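You operate a simulated robot arm through the tools that you are given. There is no shell and no other tool.

The job below is to be done with a simulated two-armed robot. You get a single attempt, and the scene is never put back.

TASK
Run about 70 mL of green powder into the jar on the turntable and shake it down.
Fine: fill at FILL by the display, turn back to LOAD, run the shaker till the powder stops sinking, then switch it off; leave the jar in its pocket and the other small jars alone.

Only the result counts: the job must be done as asked and must still hold three seconds after the hand-in. Knocking over, shifting, dropping, spilling or breaking anything else fails it.

THE ROBOT
Two 7-joint arms with fingered hands on one trunk that stands fixed in place. Base frame: the origin is at the foot of the trunk, x ahead of it, y to its left, z up. Readings come in m, rad, newtons and seconds.
The left shoulder is at [0.07, 0.139, 1.108], the right one opposite. With the tool pointing down near the work surface each hand reaches from about 0.46 to 0.84 m from the base axis, measured 20 degrees to its own side. Payload 3.9 kg a hand.
The tool frame of a hand sits at the grasp point between the pads (the TCP): z along the fingers, y along the line on which they close. The tips reach 0.029 m beyond it. The gripper opens to 0.1 m; its body begins 0.034 m behind the TCP. The gripper is a hand of 5 fingers: y runs from the thumb to the fingers, the wrist lies at [-0.015, -0.105, -0.177] in the tool frame.
Orientation is that of the tool frame in the base frame, as a unit quaternion [x, y, z, w]. With the fingers straight down and the wrist toward the robot, the tool's x, y and z point along [0, 1, 0], [1, 0, 0] and [0, 0, -1] of the base frame.

THE INTERFACE
- The arms move only by the tool play_rows. It takes "left_commands", "right_commands" or both (then of equal length, played together; a hand with none holds still); each is one flat list of numbers, 6 for each row, row after row: the turn, a rotation vector about the tool's x, y, z in rad, then the shift along the tool's x, y, z in m. In form: [wx, wy, wz, dx, dy, dz, wx, wy, wz, dx, dy, dz, ...]. A call has 1 to 20 rows; each row is the pose to reach, as a shift and turn from the pose commanded when the call began, along the tool's axes at that moment. Each row takes 0.2 s and may step no farther than 0.05 m and 0.15 rad from the row before; otherwise, the whole call is refused. Where a pose cannot be reached the arm comes as near as it can. A force on the tool above 90 N (or 10 N above the force at the start of the call, whichever is more), or a blocked arm, ends the call early, and 0.2 s more pass. In this call time passes only in rows, and 0.2 s behind the last. It gives the time, the measured TCP pose, the force on the tool (base axes), the opening and the grip force at its end, in the units of the frame above (readings bear some noise), with the torque about the TCP (base axes, N m) and any sound that the robot's microphone picked up, and new pictures: "show" is both (left out), scene, wrist or none (wrist: the cameras of the hands that moved).
- Cameras (640 x 400 px; columns grow to the right, rows downward): "scene" is now at [0.1203, 0.0547, 1.4531]; the picture's right is [0.59, -0.81, 0.00], its down [-0.42, -0.31, -0.86] and it looks along [0.69, 0.51, -0.52] (base axes); focal length 214 px, centre (320, 200). "left" rides on the left gripper at [-0.066, -0.086, -0.121] in its tool frame; the picture's right is [-0.76, -0.31, 0.58], its down [0.59, -0.70, 0.40] and it looks along [0.28, 0.64, 0.71] (tool axes); focal length 247 px, centre (320, 200). "right" rides on the right gripper at [0.066, -0.086, -0.121] in its tool frame; the picture's right is [-0.76, 0.31, -0.58], its down [-0.59, -0.70, 0.40] and it looks along [-0.28, 0.64, 0.71] (tool axes); focal length 247 px, centre (320, 200). There is no depth. A picture from a camera that has moved, and an enlarged one, comes with that camera's place and axes in the base frame and with its lens. The place of the scene camera against the robot may be out by one fixed shift of up to 0.025 m in any direction.
- lift_body(by): slides the trunk up (or, below 0, down) by that many m; the arms and the scene camera ride with it, the base frame stays. It gives what a move gives, with no picture.
- set_fingers(index, middle, ring, little, thumb_bend, thumb_turn, hand): sets how far each is bent, from 0 (flat) to 1 (curled in); at 0.3 the hand is open as for a grip, at 0.7 the pads meet at the TCP. One left out holds its place. A second passes; each finger stops where it meets its share of the squeeze, and holds until it gets a number again. It is the only way to open and close the hand. It gives what a move gives, with no picture; readings hold the bend of each and the force on index, middle, ring, little, thumb and palm. thumb_turn goes from beside the hand (0) to across from the fingers (1), as for a grip.
- turn_head(pan, tilt): turns the head with the scene camera to pan (to the left, within 1.501 rad either way) and tilt (down, from -0.506 to 1.204), counted from straight ahead of the robot. It gives what a move gives, and a new picture of the scene camera.
- close_up(camera, box): a new picture of the part [left, top, right, bottom] of that camera's present view, enlarged. No time passes.
- finish_job(): hands the job in; it is judged then, once.

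Nothing tells you positions but the pictures and the camera data. Unless the task says otherwise, let go and move clear before handing in.

The tools are called as name(argument=value, ...) on one line, values as JSON. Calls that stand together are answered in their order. play_rows: Moves the arms, as the interface text tells. Its arguments: {"type":"object","properties":{"left_commands":{"type":"array","items":{"type":"number"}},"right_commands":{"type":"array","items":{"type":"number"}},"show":{"type":"string","enum":["both","scene","wrist","none"]}},"required":[]} The other tools are called the same way: lift_body (by) moves the trunk up or down; set_fingers (index, middle, ring, little, thumb_bend, thumb_turn, hand) moves the fingers one by one; turn_head (pan, tilt) turns the head that bears the scene camera; close_up (camera, box) takes an enlarged picture of a part of a camera's view; finish_job () hands the job in.

At the start:

```text
time_s: 0.0
left_eef_pos: [0.2703, 0.5476, 1.3115]
left_ee_rot: [0.439, 0.898, 0.001, 0.0]
left_contact_force: [-0.5, 0.1, 0.0]
left_moment: [0.01, -0.02, -0.04]
left_opening: 0.0998
left_grasp_force: 0.1
left_shape: jaw
left_bend: [0.3, 0.3, 0.3, 0.3, 0.3, 0.98]
left_finger forces: [0.0, 0.0, 0.1, 0.1, 0.1, 0.0]
right_eef_pos: [0.3518, 0.1009, 1.3276]
right_ee_rot: [0.439, 0.898, 0.001, 0.001]
right_contact_force: [-0.2, 0.4, -0.1]
right_moment: [-0.02, -0.04, -0.01]
right_opening: 0.0998
right_grasp_force: 0.1
right_shape: jaw
right_bend: [0.3, 0.3, 0.3, 0.3, 0.3, 0.98]
right_finger forces: [0.0, 0.1, 0.0, 0.1, 0.0, 0.1]
trunk travel left (down, up): [-0.75, 0.09]
head pan, tilt (commanded): [0.634, 0.543]
```

scene: 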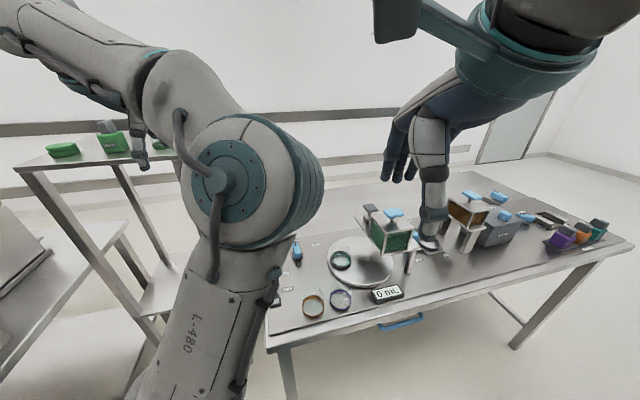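
right: 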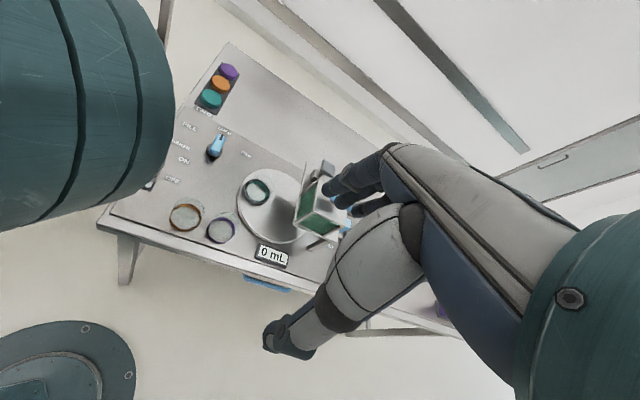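
left: 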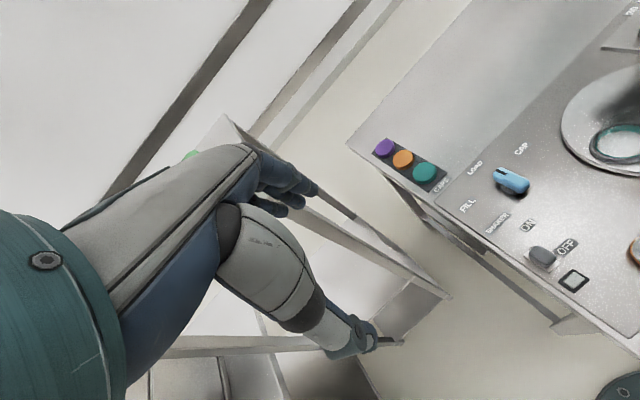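

I see a bench with a turntable (jar on it), a green-powder hopper, a blue selector lever (FILL/LOAD/CAP), a shaker switch (ON/OFF) and a "0 mL" display. I'll take enlarged pictures first to understand the layout before moving.

close_up(camera="scene", box=[260, 170, 460, 340])

close_up(camera="left", box=[360, 80, 640, 320])

close_up(camera="right", box=[140, 40, 380, 290])

close_up(camera="scene", box=[360, 170, 620, 320])

```text
2.35 times, centred on (360, 255) of scene
camera zoom: at [0.1203, 0.0547, 1.4531], right [0.59, -0.81, 0.0], down [-0.42, -0.31, -0.86], along [0.69, 0.51, -0.52], focal length 505 px, centre (226, 71)
```

zoom: 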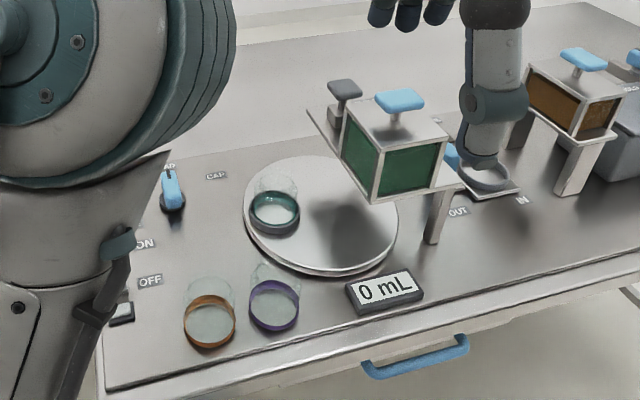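

```text
1.67 times, centred on (500, 200) of left
camera zoom: at [0.2445, 0.443, 1.4318], right [0.22, -0.78, -0.58], down [-0.92, 0.03, -0.4], along [0.33, 0.62, -0.71], focal length 412 px, centre (20, 200)
```

zoom: 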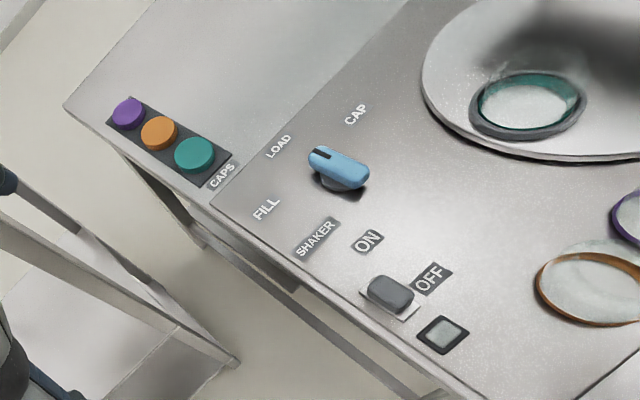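

```text
1.60 times, centred on (260, 165) of right
camera zoom: at [0.2431, 0.0983, 1.4487], right [0.71, -0.41, 0.58], down [-0.19, -0.9, -0.4], along [0.68, 0.17, -0.71], focal length 395 px, centre (416, 256)
```

zoom: 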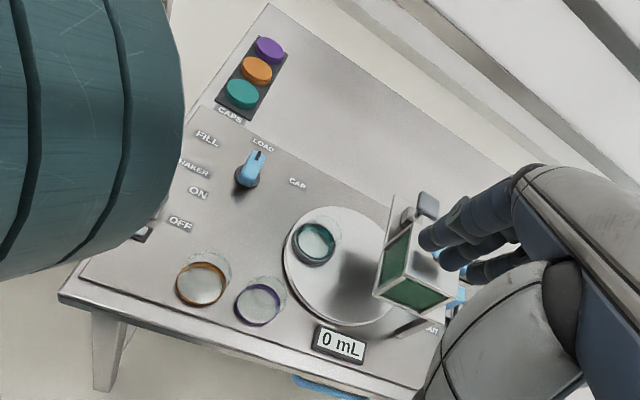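

```text
2.46 times, centred on (490, 245) of scene
camera zoom: at [0.1203, 0.0547, 1.4531], right [0.59, -0.81, 0.0], down [-0.42, -0.31, -0.86], along [0.69, 0.51, -0.52], focal length 528 px, centre (-98, 89)
```

zoom: 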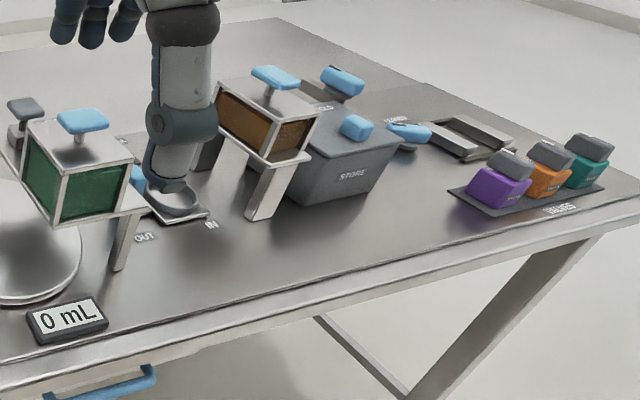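

The table top sits near z≈0.87, the selector knob near (0.52, 0.45), and it seems to point at LOAD now. I'll turn the head for a better look at the bench and its stations.

turn_head(pan=0.35, tilt=0.75)

```text
time_s: 0.8
left_eef_pos: [0.2708, 0.547, 1.3107]
left_ee_rot: [0.439, 0.899, 0.001, -0.001]
left_contact_force: [-0.2, -0.7, 0.0]
left_moment: [0.01, 0.06, 0.0]
left_opening: 0.0995
left_grasp_force: 0.1
left_shape: jaw
left_bend: [0.3, 0.3, 0.3, 0.3, 0.3, 0.98]
left_finger forces: [0.1, 0.0, 0.0, 0.0, 0.0, 0.1]
right_eef_pos: [0.3515, 0.1012, 1.3267]
right_ee_rot: [0.439, 0.898, 0.001, 0.0]
right_contact_force: [-0.5, 0.4, 0.6]
right_moment: [-0.03, 0.0, 0.0]
right_opening: 0.0999
right_grasp_force: 0.0
right_shape: jaw
right_bend: [0.3, 0.3, 0.3, 0.3, 0.3, 0.98]
right_finger forces: [0.0, 0.0, 0.0, 0.0, 0.1, 0.0]
trunk travel left (down, up): [-0.75, 0.09]
head pan, tilt (commanded): [0.351, 0.75]
camera scene: at [0.1256, 0.03, 1.4352], right [0.34, -0.94, 0.0], down [-0.64, -0.23, -0.73], along [0.69, 0.25, -0.68], focal length 214 px, centre (320, 200)
```

scene: 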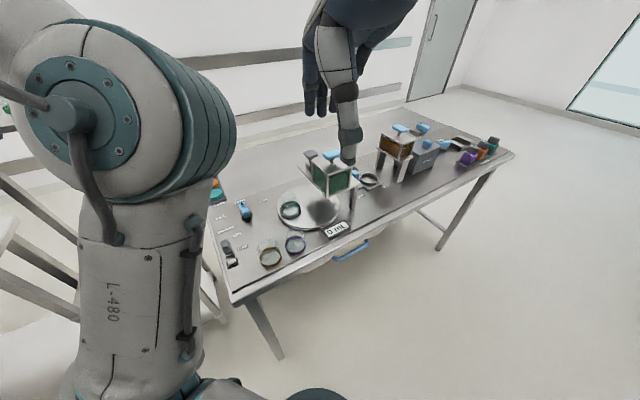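

The bench is visible now with less of the arm in front. I'll enlarge the control area and the hoppers.

close_up(camera="scene", box=[200, 140, 380, 260])

close_up(camera="scene", box=[360, 110, 520, 210])

close_up(camera="scene", box=[205, 190, 305, 280])

```text
3.33 times, centred on (290, 200) of scene
camera zoom: at [0.1256, 0.03, 1.4352], right [0.34, -0.94, 0.0], down [-0.64, -0.23, -0.73], along [0.69, 0.25, -0.68], focal length 715 px, centre (420, 200)
```

zoom: 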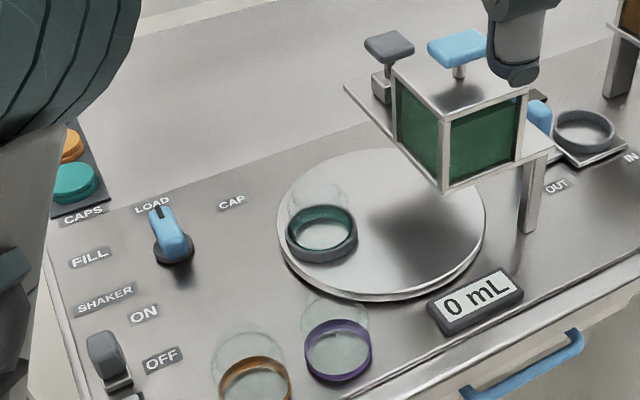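

```text
4.00 times, centred on (440, 160) of scene
camera zoom: at [0.1256, 0.03, 1.4352], right [0.34, -0.94, 0.0], down [-0.64, -0.23, -0.73], along [0.69, 0.25, -0.68], focal length 858 px, centre (-160, 360)
```

zoom: 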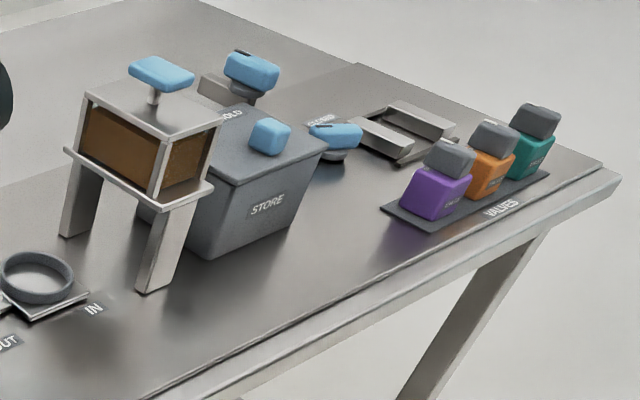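

```text
4.44 times, centred on (255, 235) of scene
camera zoom: at [0.1256, 0.03, 1.4352], right [0.34, -0.94, 0.0], down [-0.64, -0.23, -0.73], along [0.69, 0.25, -0.68], focal length 953 px, centre (609, 44)
```

zoom: 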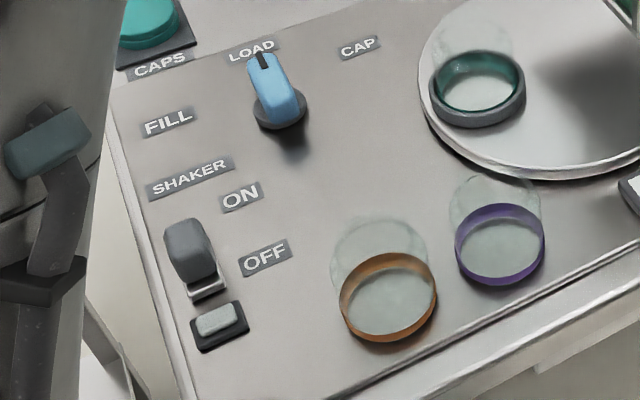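

The selector's mark points to LOAD, the shaker slider and a lamp are near the left front, and the hopper's mechanism is partly hidden by the right arm. I'll pull the right hand aside for a clear view.

play_rows(right_commands=[0, 0, 0, -0.0277, -0.0322, 0, 0, 0, 0, -0.0553, -0.0643, 0, 0, 0, 0, -0.083, -0.0965, 0, 0, 0, 0, -0.1107, -0.1287, 0, 0, 0, 0, -0.1383, -0.1608, 0, 0, 0, 0, -0.166, -0.193, 0], show="both")

```text
time_s: 2.2
left_eef_pos: [0.2709, 0.5445, 1.3127]
left_ee_rot: [0.44, 0.898, 0.002, 0.0]
left_contact_force: [-0.5, 0.2, 0.7]
left_moment: [0.0, 0.01, 0.02]
left_opening: 0.0997
left_grasp_force: 0.0
left_shape: jaw
left_bend: [0.3, 0.3, 0.3, 0.3, 0.3, 0.98]
left_finger forces: [0.1, 0.1, 0.1, 0.0, 0.0, 0.0]
right_eef_pos: [0.3017, -0.1555, 1.3277]
right_ee_rot: [0.438, 0.899, 0.002, 0.001]
right_contact_force: [0.5, 0.2, -0.2]
right_moment: [0.02, 0.0, -0.02]
right_opening: 0.0996
right_grasp_force: 0.1
right_shape: jaw
right_bend: [0.3, 0.3, 0.3, 0.3, 0.3, 0.98]
right_finger forces: [0.1, 0.1, 0.1, 0.0, 0.0, 0.1]
trunk travel left (down, up): [-0.75, 0.09]
head pan, tilt (commanded): [0.351, 0.75]
camera scene: at [0.1251, 0.0277, 1.4352], right [0.34, -0.94, 0.0], down [-0.64, -0.23, -0.73], along [0.69, 0.25, -0.68], focal length 214 px, centre (320, 200)
camera right: at [0.1929, -0.1572, 1.4491], right [0.71, -0.41, 0.58], down [-0.19, -0.9, -0.4], along [0.68, 0.17, -0.71], focal length 247 px, centre (320, 200)
```

scene: 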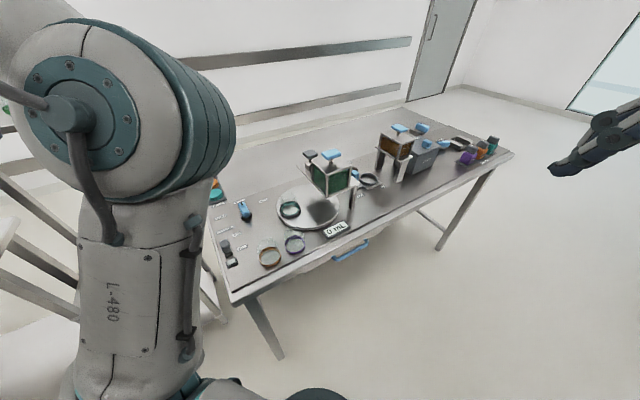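
right: 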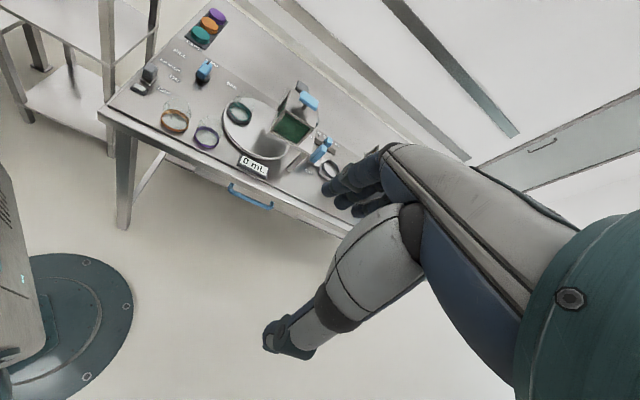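

close_up(camera="scene", box=[270, 140, 390, 230])

close_up(camera="right", box=[220, 70, 360, 190])

close_up(camera="right", box=[120, 0, 260, 160])

```text
4.44 times, centred on (330, 185) of scene
camera zoom: at [0.1251, 0.0277, 1.4352], right [0.34, -0.94, 0.0], down [-0.64, -0.23, -0.73], along [0.69, 0.25, -0.68], focal length 953 px, centre (276, 267)
```

zoom: 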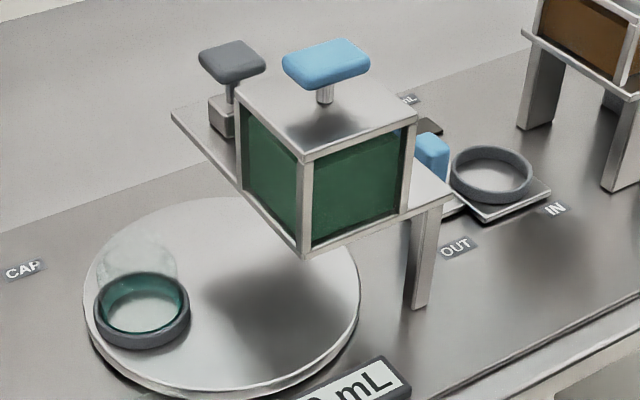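

```text
3.33 times, centred on (290, 130) of right
camera zoom: at [0.1929, -0.1572, 1.4491], right [0.71, -0.41, 0.58], down [-0.19, -0.9, -0.4], along [0.68, 0.17, -0.71], focal length 823 px, centre (420, 433)
```

zoom: 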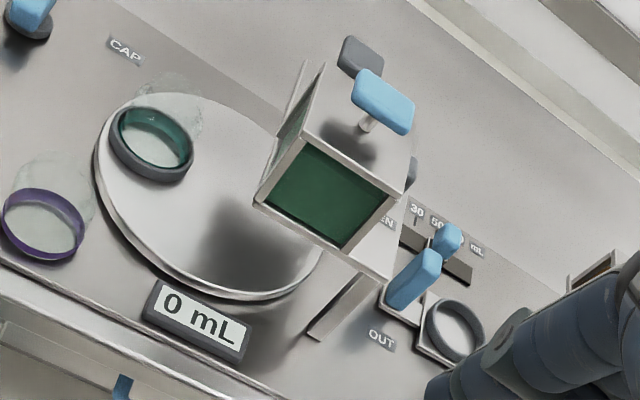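

```text
2.50 times, centred on (190, 80) of right
camera zoom: at [0.1929, -0.1572, 1.4491], right [0.71, -0.41, 0.58], down [-0.19, -0.9, -0.4], along [0.68, 0.17, -0.71], focal length 617 px, centre (645, 500)
```

zoom: 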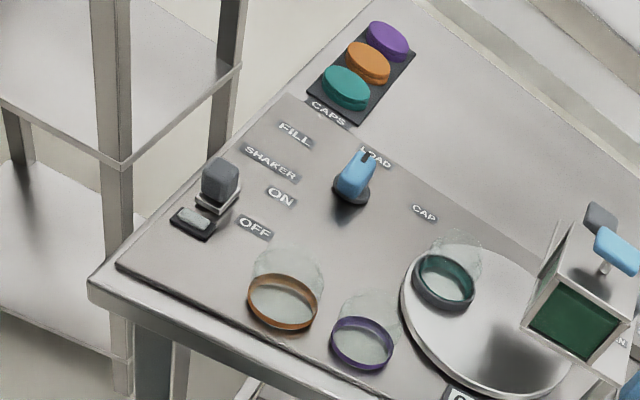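

There is a scale marked "30 50 … mL" with a blue slider behind the hopper and a label ending in "EN". I'll zoom in on these further.

close_up(camera="right", box=[290, 110, 346, 150])

close_up(camera="scene", box=[335, 150, 395, 190])

close_up(camera="scene", box=[215, 235, 245, 270])

close_up(camera="scene", box=[300, 145, 350, 180])

```text
10.00 times, centred on (318, 130) of right
camera zoom: at [0.1929, -0.1572, 1.4491], right [0.71, -0.41, 0.58], down [-0.19, -0.9, -0.4], along [0.68, 0.17, -0.71], focal length 2470 px, centre (340, 900)
```

zoom: 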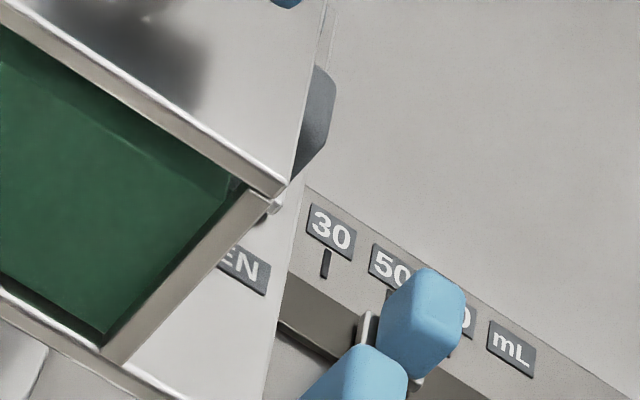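

```text
10.00 times, centred on (365, 170) of scene
camera zoom: at [0.1251, 0.0277, 1.4352], right [0.34, -0.94, 0.0], down [-0.64, -0.23, -0.73], along [0.69, 0.25, -0.68], focal length 2145 px, centre (-130, 500)
```

zoom: 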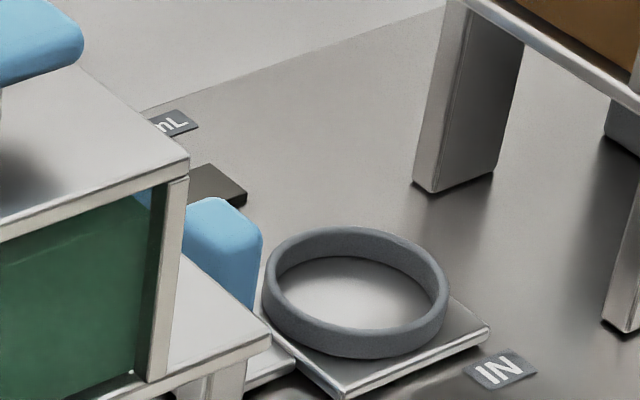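

```text
11.43 times, centred on (230, 252) of scene
camera zoom: at [0.1251, 0.0277, 1.4352], right [0.34, -0.94, 0.0], down [-0.64, -0.23, -0.73], along [0.69, 0.25, -0.68], focal length 2451 px, centre (1349, -400)
```

zoom: 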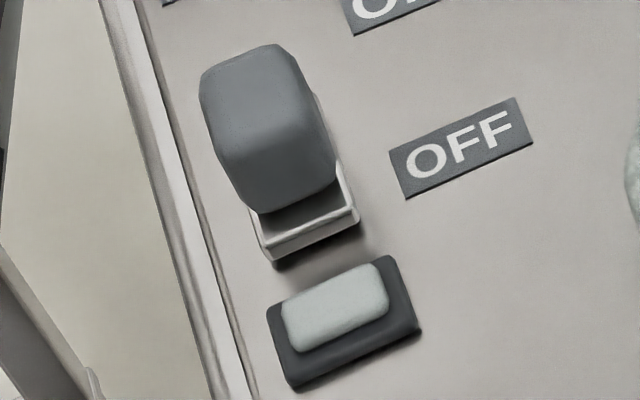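

```text
11.43 times, centred on (325, 162) of scene
camera zoom: at [0.1251, 0.0277, 1.4352], right [0.34, -0.94, 0.0], down [-0.64, -0.23, -0.73], along [0.69, 0.25, -0.68], focal length 2451 px, centre (263, 629)
```

zoom: 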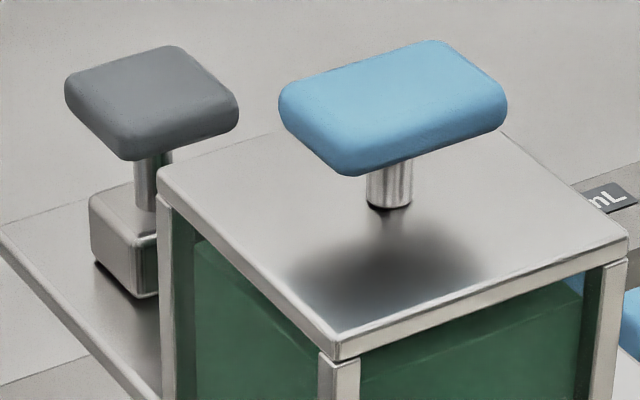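

The hopper stands near (0.64, 0.18) with a blue handle at about z≈1.10, and there's an "…EN" label on its plate. I'll swing the right hand's camera higher over the right side to see the hopper plate and the labels from above.

play_rows(right_commands=[0, 0, -0.0916, -0.0096, 0.03975, 0.0097, 0, 0, -0.1832, -0.0192, 0.0795, 0.0195, 0, 0, -0.2748, -0.0288, 0.1192, 0.0292, 0, 0, -0.3664, -0.0384, 0.159, 0.039, 0, 0, -0.458, -0.048, 0.1988, 0.0487, 0, 0, -0.5496, -0.0576, 0.2385, 0.0585, 0, 0, -0.6412, -0.0672, 0.2782, 0.0682, 0, 0, -0.733, -0.077, 0.318, 0.078], show="both")

```text
time_s: 4.0
left_eef_pos: [0.2746, 0.5487, 1.3101]
left_ee_rot: [0.44, 0.898, -0.002, -0.002]
left_contact_force: [0.7, 0.1, -0.5]
left_moment: [-0.04, 0.02, 0.0]
left_opening: 0.1001
left_grasp_force: 0.0
left_shape: jaw
left_bend: [0.3, 0.3, 0.3, 0.3, 0.3, 0.98]
left_finger forces: [0.0, 0.1, 0.1, 0.0, 0.1, 0.1]
right_eef_pos: [0.6023, -0.0099, 1.2518]
right_ee_rot: [0.085, 0.996, -0.002, -0.001]
right_contact_force: [1.6, 1.2, 0.1]
right_moment: [-0.03, 0.03, 0.01]
right_opening: 0.1
right_grasp_force: 0.1
right_shape: jaw
right_bend: [0.3, 0.3, 0.3, 0.3, 0.3, 0.98]
right_finger forces: [0.0, 0.0, 0.0, 0.0, 0.0, 0.1]
trunk travel left (down, up): [-0.75, 0.09]
head pan, tilt (commanded): [0.351, 0.75]
camera scene: at [0.1292, 0.033, 1.4347], right [0.34, -0.94, 0.0], down [-0.64, -0.24, -0.73], along [0.69, 0.25, -0.68], focal length 214 px, centre (320, 200)
camera right: at [0.5229, -0.0842, 1.3715], right [0.8, 0.17, 0.57], down [0.46, -0.79, -0.4], along [0.39, 0.58, -0.72], focal length 247 px, centre (320, 200)
```

scene: 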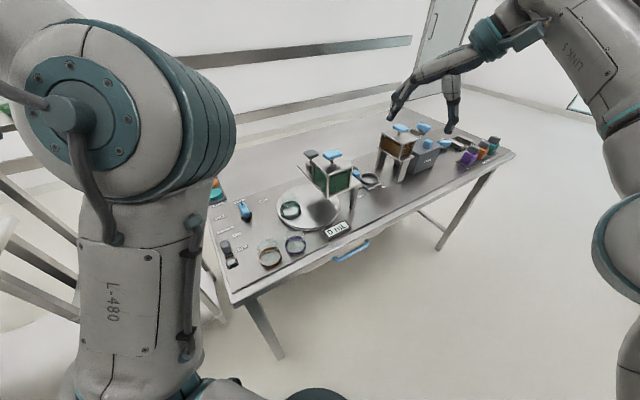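
right: 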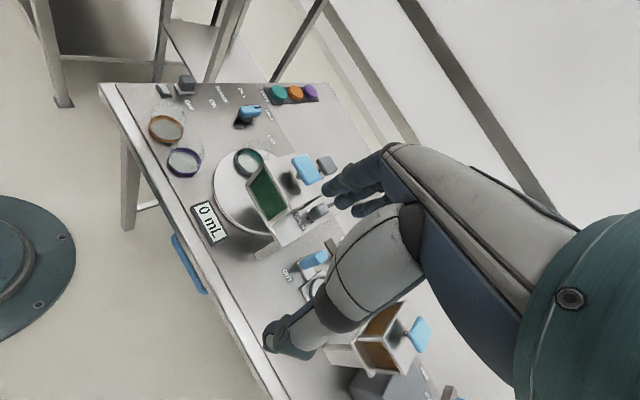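

close_up(camera="right", box=[200, 130, 360, 260])

close_up(camera="right", box=[130, 60, 330, 180])

close_up(camera="right", box=[280, 190, 340, 240])

```text
3.08 times, centred on (280, 195) of right
camera zoom: at [0.5229, -0.0842, 1.3715], right [0.8, 0.17, 0.57], down [0.46, -0.79, -0.4], along [0.39, 0.58, -0.72], focal length 760 px, centre (443, 215)
```

zoom: 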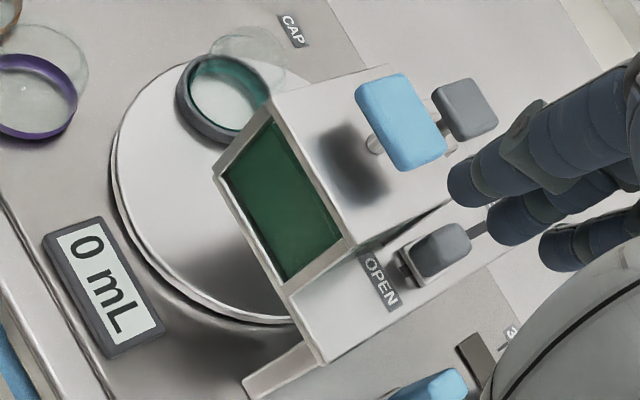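

```text
3.20 times, centred on (230, 120) of right
camera zoom: at [0.5229, -0.0842, 1.3715], right [0.8, 0.17, 0.57], down [0.46, -0.79, -0.4], along [0.39, 0.58, -0.72], focal length 790 px, centre (608, 456)
```

zoom: 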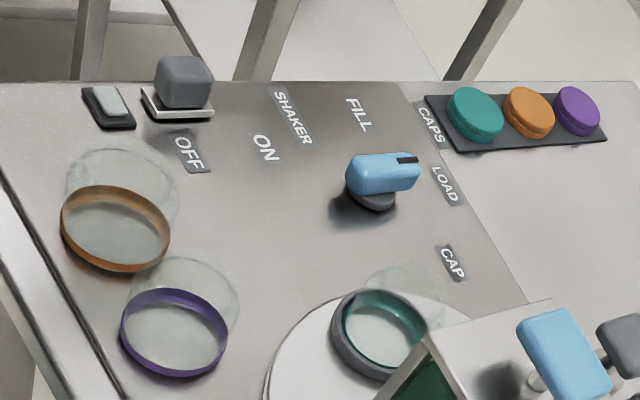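

```text
8.00 times, centred on (310, 215) of right
camera zoom: at [0.5229, -0.0842, 1.3715], right [0.8, 0.17, 0.57], down [0.46, -0.79, -0.4], along [0.39, 0.58, -0.72], focal length 1976 px, centre (400, 80)
```

zoom: 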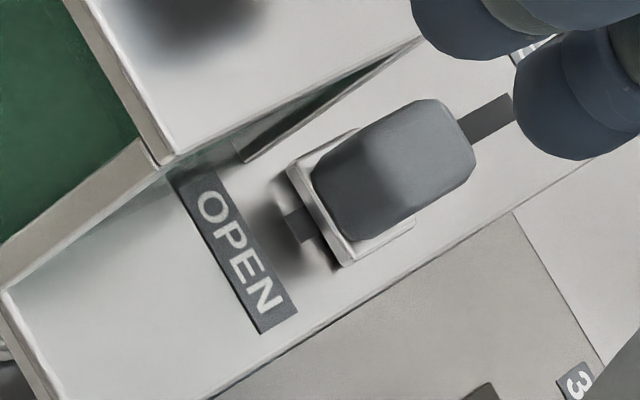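

A grey gate slider with an OPEN label (toward the robot) sits on the plate on the right side of the hopper. The fingers hide the rear of its slot, so I'll move the hand ahead a little and look again.

play_rows(right_commands=[0, 0, 0, -0.0394, 0.0068, 0, 0, 0, 0, -0.0789, 0.0135, 0, 0, 0, 0, -0.1183, 0.0203, 0], show="wrist")

```text
time_s: 4.8
left_eef_pos: [0.2723, 0.5451, 1.3134]
left_ee_rot: [0.439, 0.899, 0.0, 0.0]
left_contact_force: [0.3, -0.4, 1.3]
left_moment: [0.01, 0.0, -0.03]
left_opening: 0.0997
left_grasp_force: 0.0
left_shape: jaw
left_bend: [0.3, 0.3, 0.3, 0.3, 0.3, 0.98]
left_finger forces: [0.0, 0.0, 0.1, 0.0, 0.0, 0.1]
right_eef_pos: [0.6311, -0.0344, 1.2161]
right_ee_rot: [0.088, 0.996, 0.001, 0.0]
right_contact_force: [0.0, 0.6, -0.8]
right_moment: [0.04, -0.03, 0.05]
right_opening: 0.0999
right_grasp_force: 0.1
right_shape: jaw
right_bend: [0.3, 0.3, 0.3, 0.3, 0.3, 0.98]
right_finger forces: [0.0, 0.0, 0.0, 0.0, 0.2, 0.1]
right hand out of reach, approached as far as the arm can: row 1, 2, 3
trunk travel left (down, up): [-0.75, 0.09]
head pan, tilt (commanded): [0.351, 0.75]
camera right: at [0.5494, -0.1092, 1.3363], right [0.8, 0.17, 0.58], down [0.46, -0.79, -0.4], along [0.39, 0.58, -0.71], focal length 247 px, centre (320, 200)
```

right: 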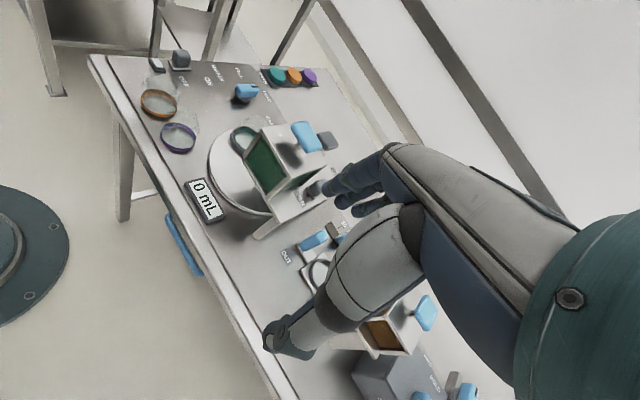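

The gate slider top is at about (0.71, 0.17, 1.03). The right hand is near its reach limit here, so I'll draw it back and swing the left hand over to look at the hopper from the left and behind.

play_rows(left_commands=[0, 0, 0.1425, -0.0277, 0.013, 0.011, 0, 0, 0.285, -0.0555, 0.0261, 0.022, 0, 0, 0.4275, -0.0832, 0.0391, 0.033, 0, 0, 0.57, -0.1109, 0.0521, 0.044, 0, 0, 0.7125, -0.1387, 0.0652, 0.055, 0, 0, 0.855, -0.1664, 0.0782, 0.066, 0, 0, 0.9975, -0.1941, 0.0912, 0.077, 0, 0, 1.14, -0.2218, 0.1042, 0.088, 0, 0, 1.2825, -0.2496, 0.1173, 0.099, 0, 0, 1.425, -0.2773, 0.1303, 0.11, 0, 0, 1.5675, -0.305, 0.1433, 0.121, 0, 0, 1.71, -0.3327, 0.1563, 0.132], right_commands=[0, 0, 0, 0.015, -0.011, 0, 0, 0, 0, 0.03, -0.022, 0, 0, 0, 0, 0.045, -0.033, 0, 0, 0, 0, 0.06, -0.044, 0, 0, 0, 0, 0.075, -0.055, 0, 0, 0, 0, 0.09, -0.066, 0, 0, 0, 0, 0.105, -0.077, 0, 0, 0, 0, 0.12, -0.088, 0, 0, 0, 0, 0.135, -0.099, 0, 0, 0, 0, 0.15, -0.11, 0, 0, 0, 0, 0.165, -0.121, 0, 0, 0, 0, 0.18, -0.132, 0], show="both")

```text
time_s: 7.4
left_eef_pos: [0.5991, 0.3816, 1.1812]
left_ee_rot: [0.966, 0.258, 0.0, -0.001]
left_contact_force: [-0.5, 0.3, 0.0]
left_moment: [0.01, 0.05, 0.01]
left_opening: 0.0999
left_grasp_force: 0.1
left_shape: jaw
left_bend: [0.3, 0.3, 0.3, 0.3, 0.3, 0.98]
left_finger forces: [0.1, 0.1, 0.0, 0.0, 0.0, 0.1]
right_eef_pos: [0.4283, -0.1296, 1.2133]
right_ee_rot: [0.088, 0.996, 0.001, 0.0]
right_contact_force: [0.0, -0.8, 0.5]
right_moment: [0.02, 0.0, 0.02]
right_opening: 0.1
right_grasp_force: 0.0
right_shape: jaw
right_bend: [0.3, 0.3, 0.3, 0.3, 0.3, 0.98]
right_finger forces: [0.0, 0.1, 0.0, 0.0, 0.0, 0.0]
trunk travel left (down, up): [-0.75, 0.09]
head pan, tilt (commanded): [0.351, 0.75]
camera scene: at [0.1273, 0.0298, 1.435], right [0.34, -0.94, 0.0], down [-0.64, -0.23, -0.73], along [0.69, 0.25, -0.68], focal length 214 px, centre (320, 200)
camera right: at [0.3482, -0.2047, 1.3348], right [0.8, 0.17, 0.58], down [0.46, -0.79, -0.4], along [0.39, 0.58, -0.71], focal length 247 px, centre (320, 200)
camera left: at [0.5004, 0.4231, 1.3024], right [-0.81, -0.11, -0.58], down [0.16, 0.9, -0.4], along [0.56, -0.41, -0.71], focal length 247 px, centre (320, 200)
```

scene: 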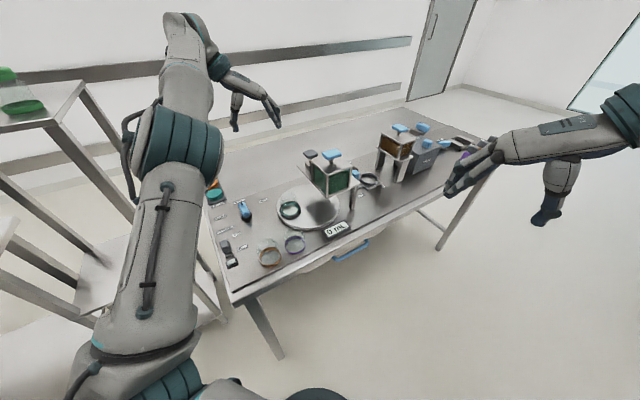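
right: 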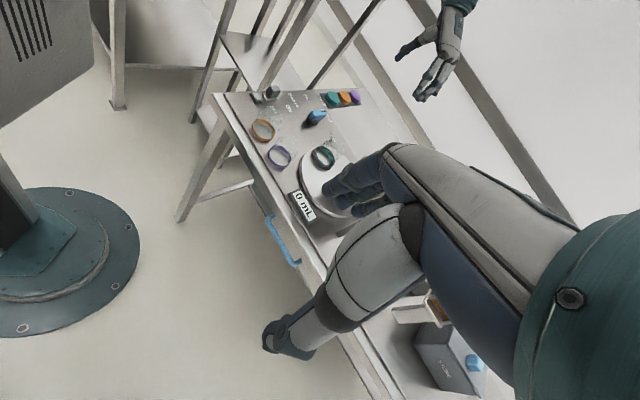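
left: 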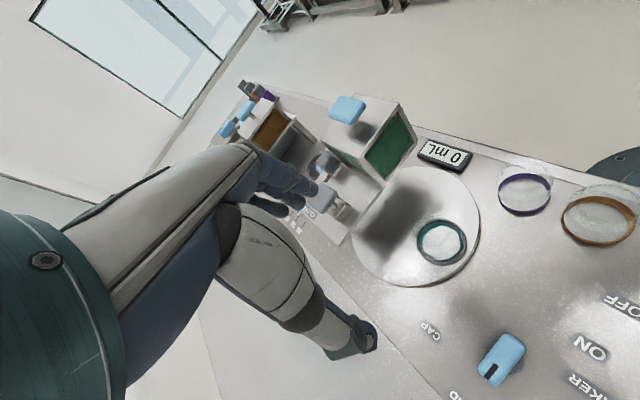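

close_up(camera="left", box=[280, 80, 480, 280])

close_up(camera="left", box=[410, 270, 640, 400])

close_up(camera="scene", box=[200, 180, 260, 280])

```text
2.00 times, centred on (380, 180) of left
camera zoom: at [0.5004, 0.4231, 1.3024], right [-0.81, -0.11, -0.58], down [0.16, 0.9, -0.4], along [0.56, -0.41, -0.71], focal length 494 px, centre (200, 240)
```

zoom: 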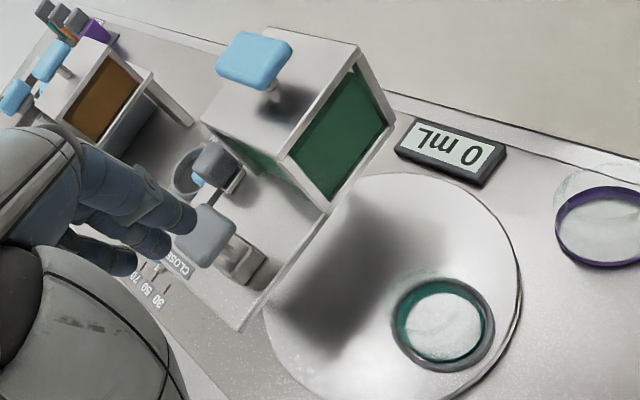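

```text
2.78 times, centred on (525, 335) of left
camera zoom: at [0.5004, 0.4231, 1.3024], right [-0.81, -0.11, -0.58], down [0.16, 0.9, -0.4], along [0.56, -0.41, -0.71], focal length 687 px, centre (-250, -176)
```

zoom: 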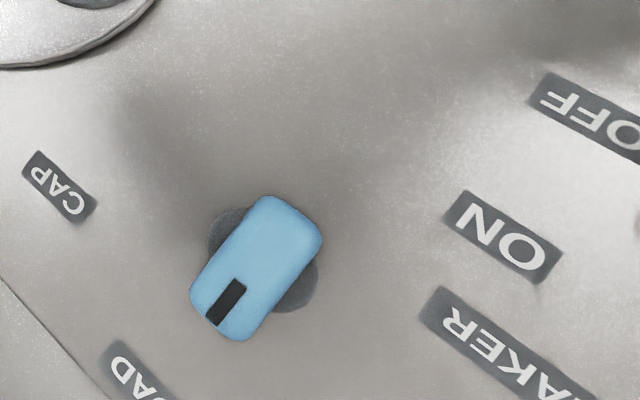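

```text
4.00 times, centred on (230, 230) of scene
camera zoom: at [0.1273, 0.0298, 1.435], right [0.34, -0.94, 0.0], down [-0.64, -0.23, -0.73], along [0.69, 0.25, -0.68], focal length 858 px, centre (680, 80)
```

zoom: 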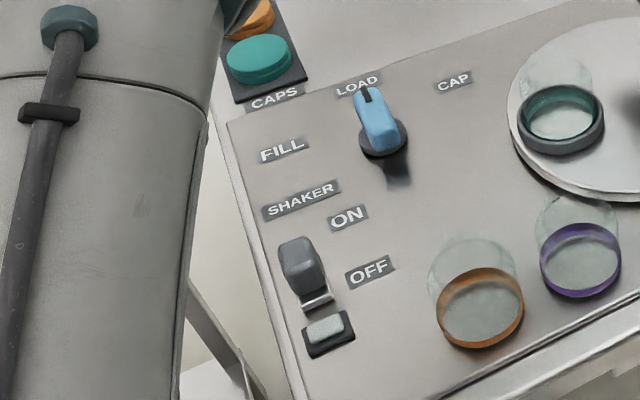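

The plate has a CLOSED label at the rear and OPEN toward the front for the gate slider; there's also a grey mushroom knob on a block next to it. I'll shift the left camera so the fingers don't cover the slot.

play_rows(left_commands=[0, 0, -0.1163, 0.014, 0.0165, -0.0067, 0, 0, -0.2327, 0.028, 0.0329, -0.0133, 0, 0, -0.349, 0.042, 0.0494, -0.02], show="wrist")

close_up(camera="left", box=[320, 60, 520, 220])

close_up(camera="left", box=[350, 110, 440, 200])

```text
time_s: 8.2
left_eef_pos: [0.6612, 0.3604, 1.1993]
left_ee_rot: [0.906, 0.422, 0.001, 0.0]
left_contact_force: [0.1, 0.6, 0.0]
left_moment: [0.0, 0.0, -0.04]
left_opening: 0.0999
left_grasp_force: 0.1
left_shape: jaw
left_bend: [0.3, 0.3, 0.3, 0.3, 0.3, 0.98]
left_finger forces: [0.0, 0.0, 0.0, 0.0, 0.0, 0.0]
right_eef_pos: [0.4285, -0.1289, 1.2139]
right_ee_rot: [0.087, 0.996, 0.001, 0.0]
right_contact_force: [0.7, 0.4, -0.3]
right_moment: [-0.02, 0.01, 0.01]
right_opening: 0.0994
right_grasp_force: 0.1
right_shape: jaw
right_bend: [0.3, 0.3, 0.3, 0.3, 0.3, 0.98]
right_finger forces: [0.0, 0.0, 0.1, 0.0, 0.0, 0.0]
trunk travel left (down, up): [-0.75, 0.09]
head pan, tilt (commanded): [0.351, 0.75]
camera left: at [0.5542, 0.3653, 1.3192], right [-0.72, -0.38, -0.58], down [-0.16, 0.9, -0.4], along [0.67, -0.19, -0.71], focal length 247 px, centre (320, 200)
```

left: 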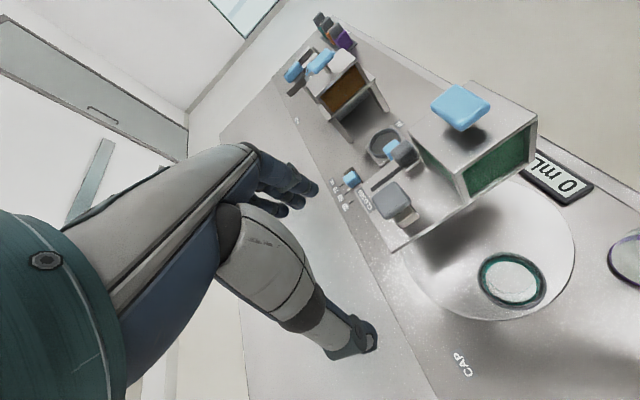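

```text
2.50 times, centred on (420, 140) of left
camera zoom: at [0.5542, 0.3653, 1.3192], right [-0.72, -0.38, -0.58], down [-0.16, 0.9, -0.4], along [0.67, -0.19, -0.71], focal length 617 px, centre (70, 350)
```

zoom: 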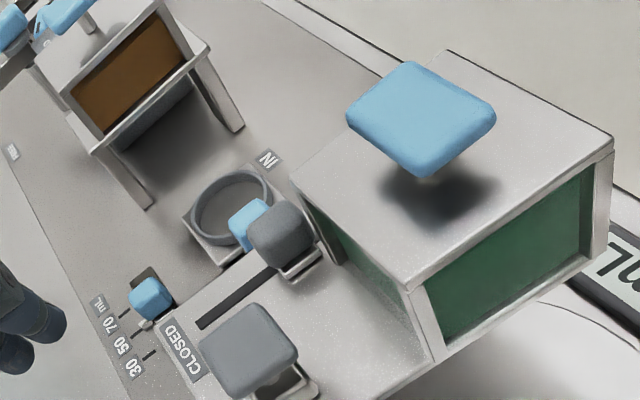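

```text
4.44 times, centred on (395, 155) of left
camera zoom: at [0.5542, 0.3653, 1.3192], right [-0.72, -0.38, -0.58], down [-0.16, 0.9, -0.4], along [0.67, -0.19, -0.71], focal length 1098 px, centre (-13, 400)
```

zoom: 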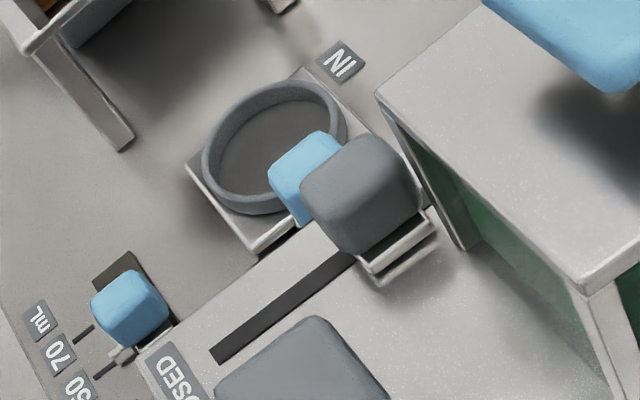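

The slot's CLOSED end is at the rear and the grey slider seems to stand near the OPEN end already. I'll look more closely at the mushroom knob's block and the slider.

close_up(camera="left", box=[365, 165, 435, 255])

close_up(camera="scene", box=[296, 140, 366, 200])

close_up(camera="left", box=[460, 230, 560, 320])

```text
4.44 times, centred on (400, 210) of left
camera zoom: at [0.5542, 0.3653, 1.3192], right [-0.72, -0.38, -0.58], down [-0.16, 0.9, -0.4], along [0.67, -0.19, -0.71], focal length 1098 px, centre (-36, 156)
```

zoom: 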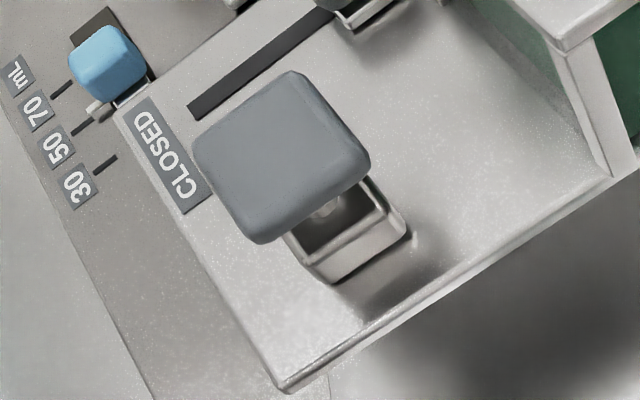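

```text
6.67 times, centred on (331, 170) of scene
camera zoom: at [0.1258, 0.0313, 1.4351], right [0.34, -0.94, 0.0], down [-0.64, -0.24, -0.73], along [0.69, 0.25, -0.68], focal length 1430 px, centre (247, 400)
```

zoom: 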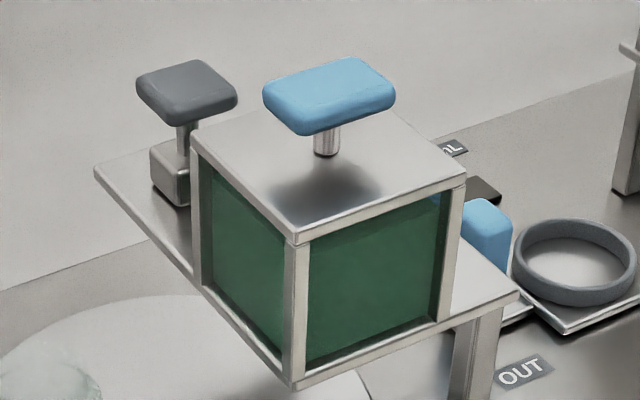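

```text
4.44 times, centred on (510, 275) of left
camera zoom: at [0.5542, 0.3653, 1.3192], right [-0.72, -0.38, -0.58], down [-0.16, 0.9, -0.4], along [0.67, -0.19, -0.71], focal length 1098 px, centre (-524, -133)
```

zoom: 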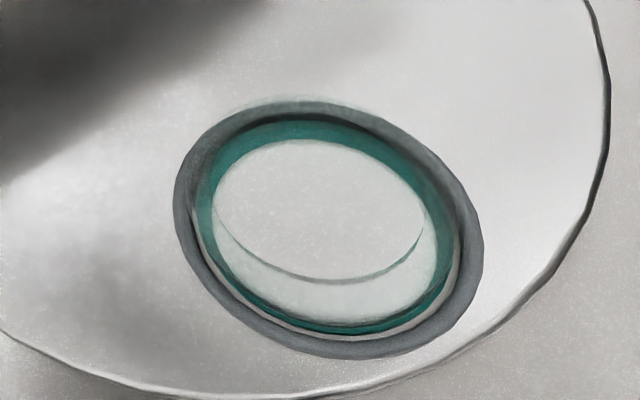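

The mushroom cap sits on a post in an open box, which may be a plunger; the gate slider is near OPEN and nothing flows. I'll look at my own hands to learn the finger layout before touching anything.

close_up(camera="scene", box=[430, 100, 640, 240])

close_up(camera="scene", box=[150, 0, 310, 140])

close_up(camera="right", box=[240, 120, 420, 360])

```text
2.86 times, centred on (535, 170) of scene
camera zoom: at [0.1258, 0.0313, 1.4351], right [0.34, -0.94, 0.0], down [-0.64, -0.24, -0.73], along [0.69, 0.25, -0.68], focal length 613 px, centre (-294, 286)
```

zoom: 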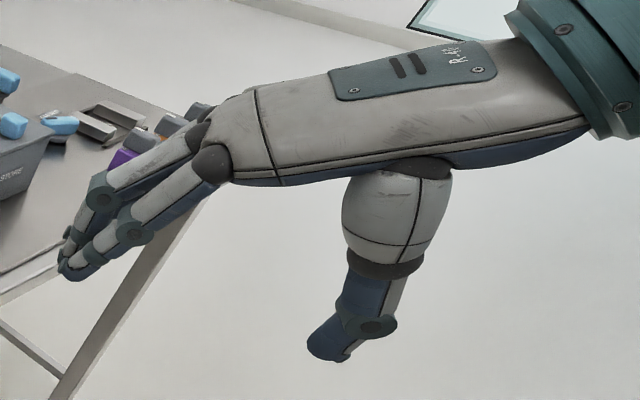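

```text
2.86 times, centred on (230, 70) of scene
camera zoom: at [0.1258, 0.0313, 1.4351], right [0.34, -0.94, 0.0], down [-0.64, -0.24, -0.73], along [0.69, 0.25, -0.68], focal length 613 px, centre (577, 571)
```

zoom: 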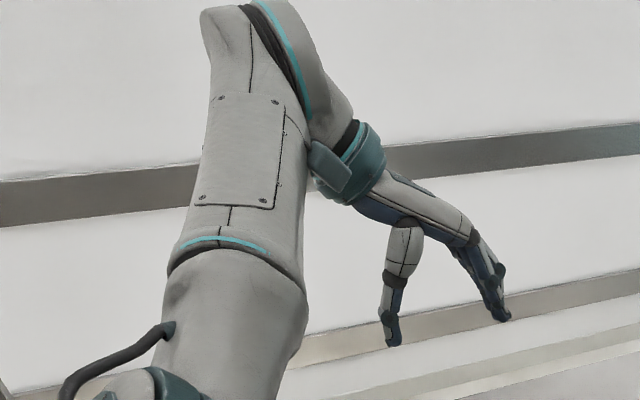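

```text
1.67 times, centred on (330, 240) of right
camera zoom: at [0.3471, -0.2033, 1.3354], right [0.8, 0.17, 0.58], down [0.46, -0.8, -0.4], along [0.39, 0.58, -0.71], focal length 412 px, centre (303, 133)
```

zoom: 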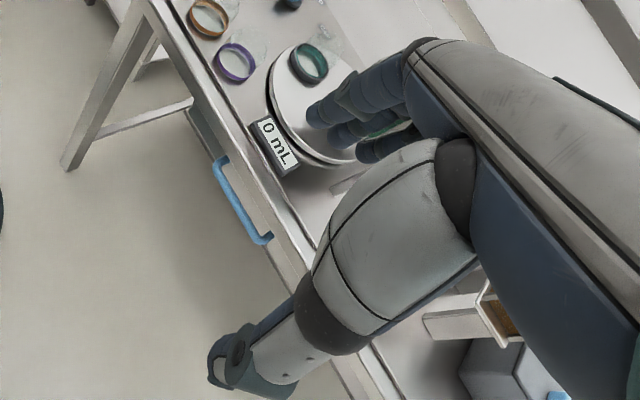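

The fingers hang ahead of the palm and the thumb hangs nearer the wrist. Before deciding on the gate, I'll look at the other stations to understand the style of the controls, and check the turntable under the hopper.

close_up(camera="scene", box=[385, 115, 445, 165])

close_up(camera="left", box=[270, 0, 370, 100])

close_up(camera="scene", box=[270, 180, 370, 250])

```text
8.00 times, centred on (415, 140) of scene
camera zoom: at [0.1258, 0.0313, 1.4351], right [0.34, -0.94, 0.0], down [-0.64, -0.24, -0.73], along [0.69, 0.25, -0.68], focal length 1716 px, centre (-440, 680)
```

zoom: 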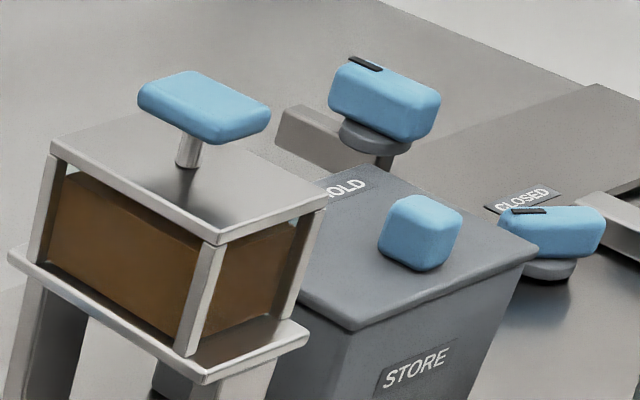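

```text
4.00 times, centred on (320, 50) of left
camera zoom: at [0.5542, 0.3653, 1.3192], right [-0.72, -0.38, -0.58], down [-0.16, 0.9, -0.4], along [0.67, -0.19, -0.71], focal length 988 px, centre (320, 800)
```

zoom: 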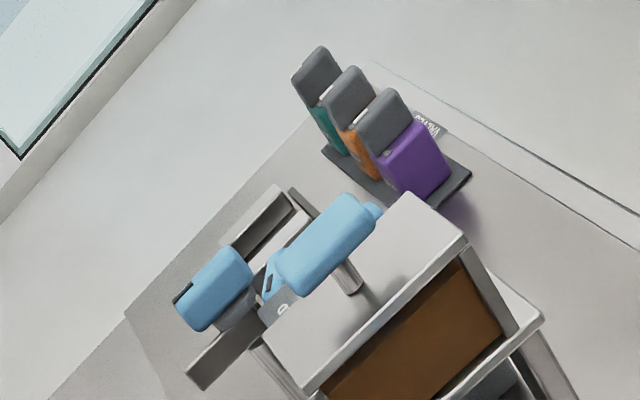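

```text
5.71 times, centred on (320, 215) of scene
camera zoom: at [0.1258, 0.0313, 1.4351], right [0.34, -0.94, 0.0], down [-0.64, -0.24, -0.73], along [0.69, 0.25, -0.68], focal length 1226 px, centre (320, 114)
```

zoom: 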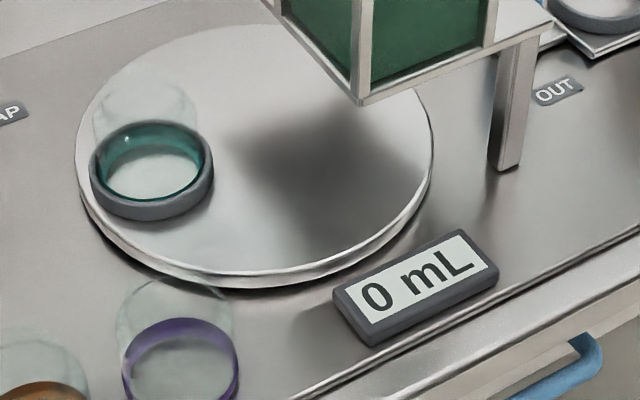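

The mushroom knob stands over the third turntable station, so it is most likely the cap press and not needed; the gate slider is the hopper control and I want it CLOSED before the jar goes under. I'll test the right thumb's fold so that it stays out of the way while the index pushes.

set_fingers(hand="right", thumb_bend=1.0)

close_up(camera="scene", box=[430, 100, 640, 240])

close_up(camera="right", box=[240, 120, 480, 360])

```text
time_s: 9.2
left_eef_pos: [0.6615, 0.3573, 1.2008]
left_ee_rot: [0.906, 0.422, 0.001, -0.001]
left_contact_force: [0.7, 0.3, -0.3]
left_moment: [0.01, 0.0, 0.01]
left_opening: 0.0998
left_grasp_force: 0.1
left_shape: jaw
left_bend: [0.3, 0.3, 0.3, 0.3, 0.3, 0.98]
left_finger forces: [0.1, 0.1, 0.0, 0.1, 0.0, 0.1]
right_eef_pos: [0.4268, -0.1305, 1.2144]
right_ee_rot: [0.088, 0.996, 0.001, 0.001]
right_contact_force: [-0.1, -0.6, 0.0]
right_moment: [0.0, -0.01, 0.0]
right_opening: 0.0261
right_grasp_force: 0.1
right_shape: fingers
right_bend: [0.3, 0.3, 0.3, 0.3, 0.98, 0.98]
right_finger forces: [0.1, 0.1, 0.0, 0.1, 0.1, 0.1]
trunk travel left (down, up): [-0.75, 0.09]
head pan, tilt (commanded): [0.351, 0.75]
```

```text
2.86 times, centred on (535, 170) of scene
camera zoom: at [0.1256, 0.03, 1.4351], right [0.34, -0.94, 0.0], down [-0.64, -0.23, -0.73], along [0.69, 0.25, -0.68], focal length 613 px, centre (-294, 286)
```

zoom: 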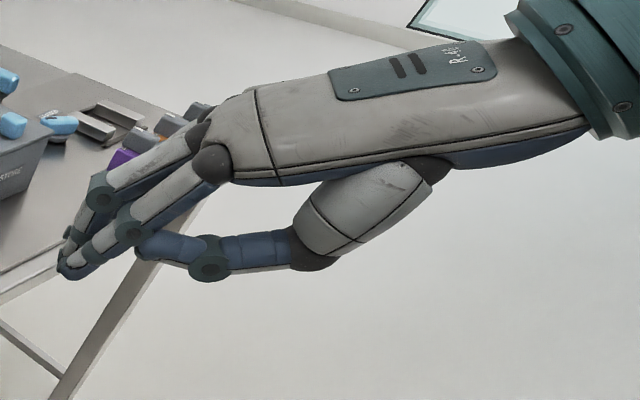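

```text
1.67 times, centred on (360, 240) of right
camera zoom: at [0.3469, -0.2047, 1.3353], right [0.8, 0.17, 0.58], down [0.46, -0.79, -0.4], along [0.39, 0.58, -0.71], focal length 412 px, centre (253, 133)
```

zoom: 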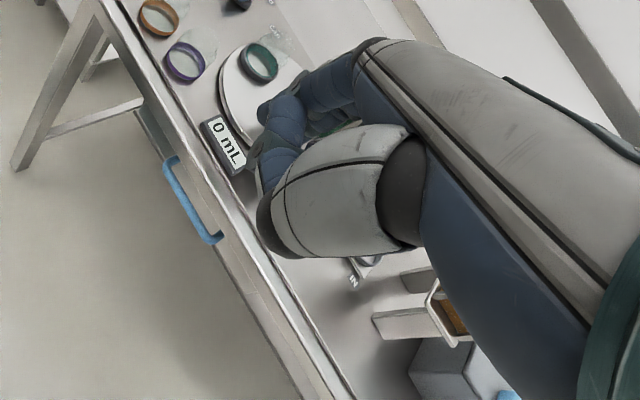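

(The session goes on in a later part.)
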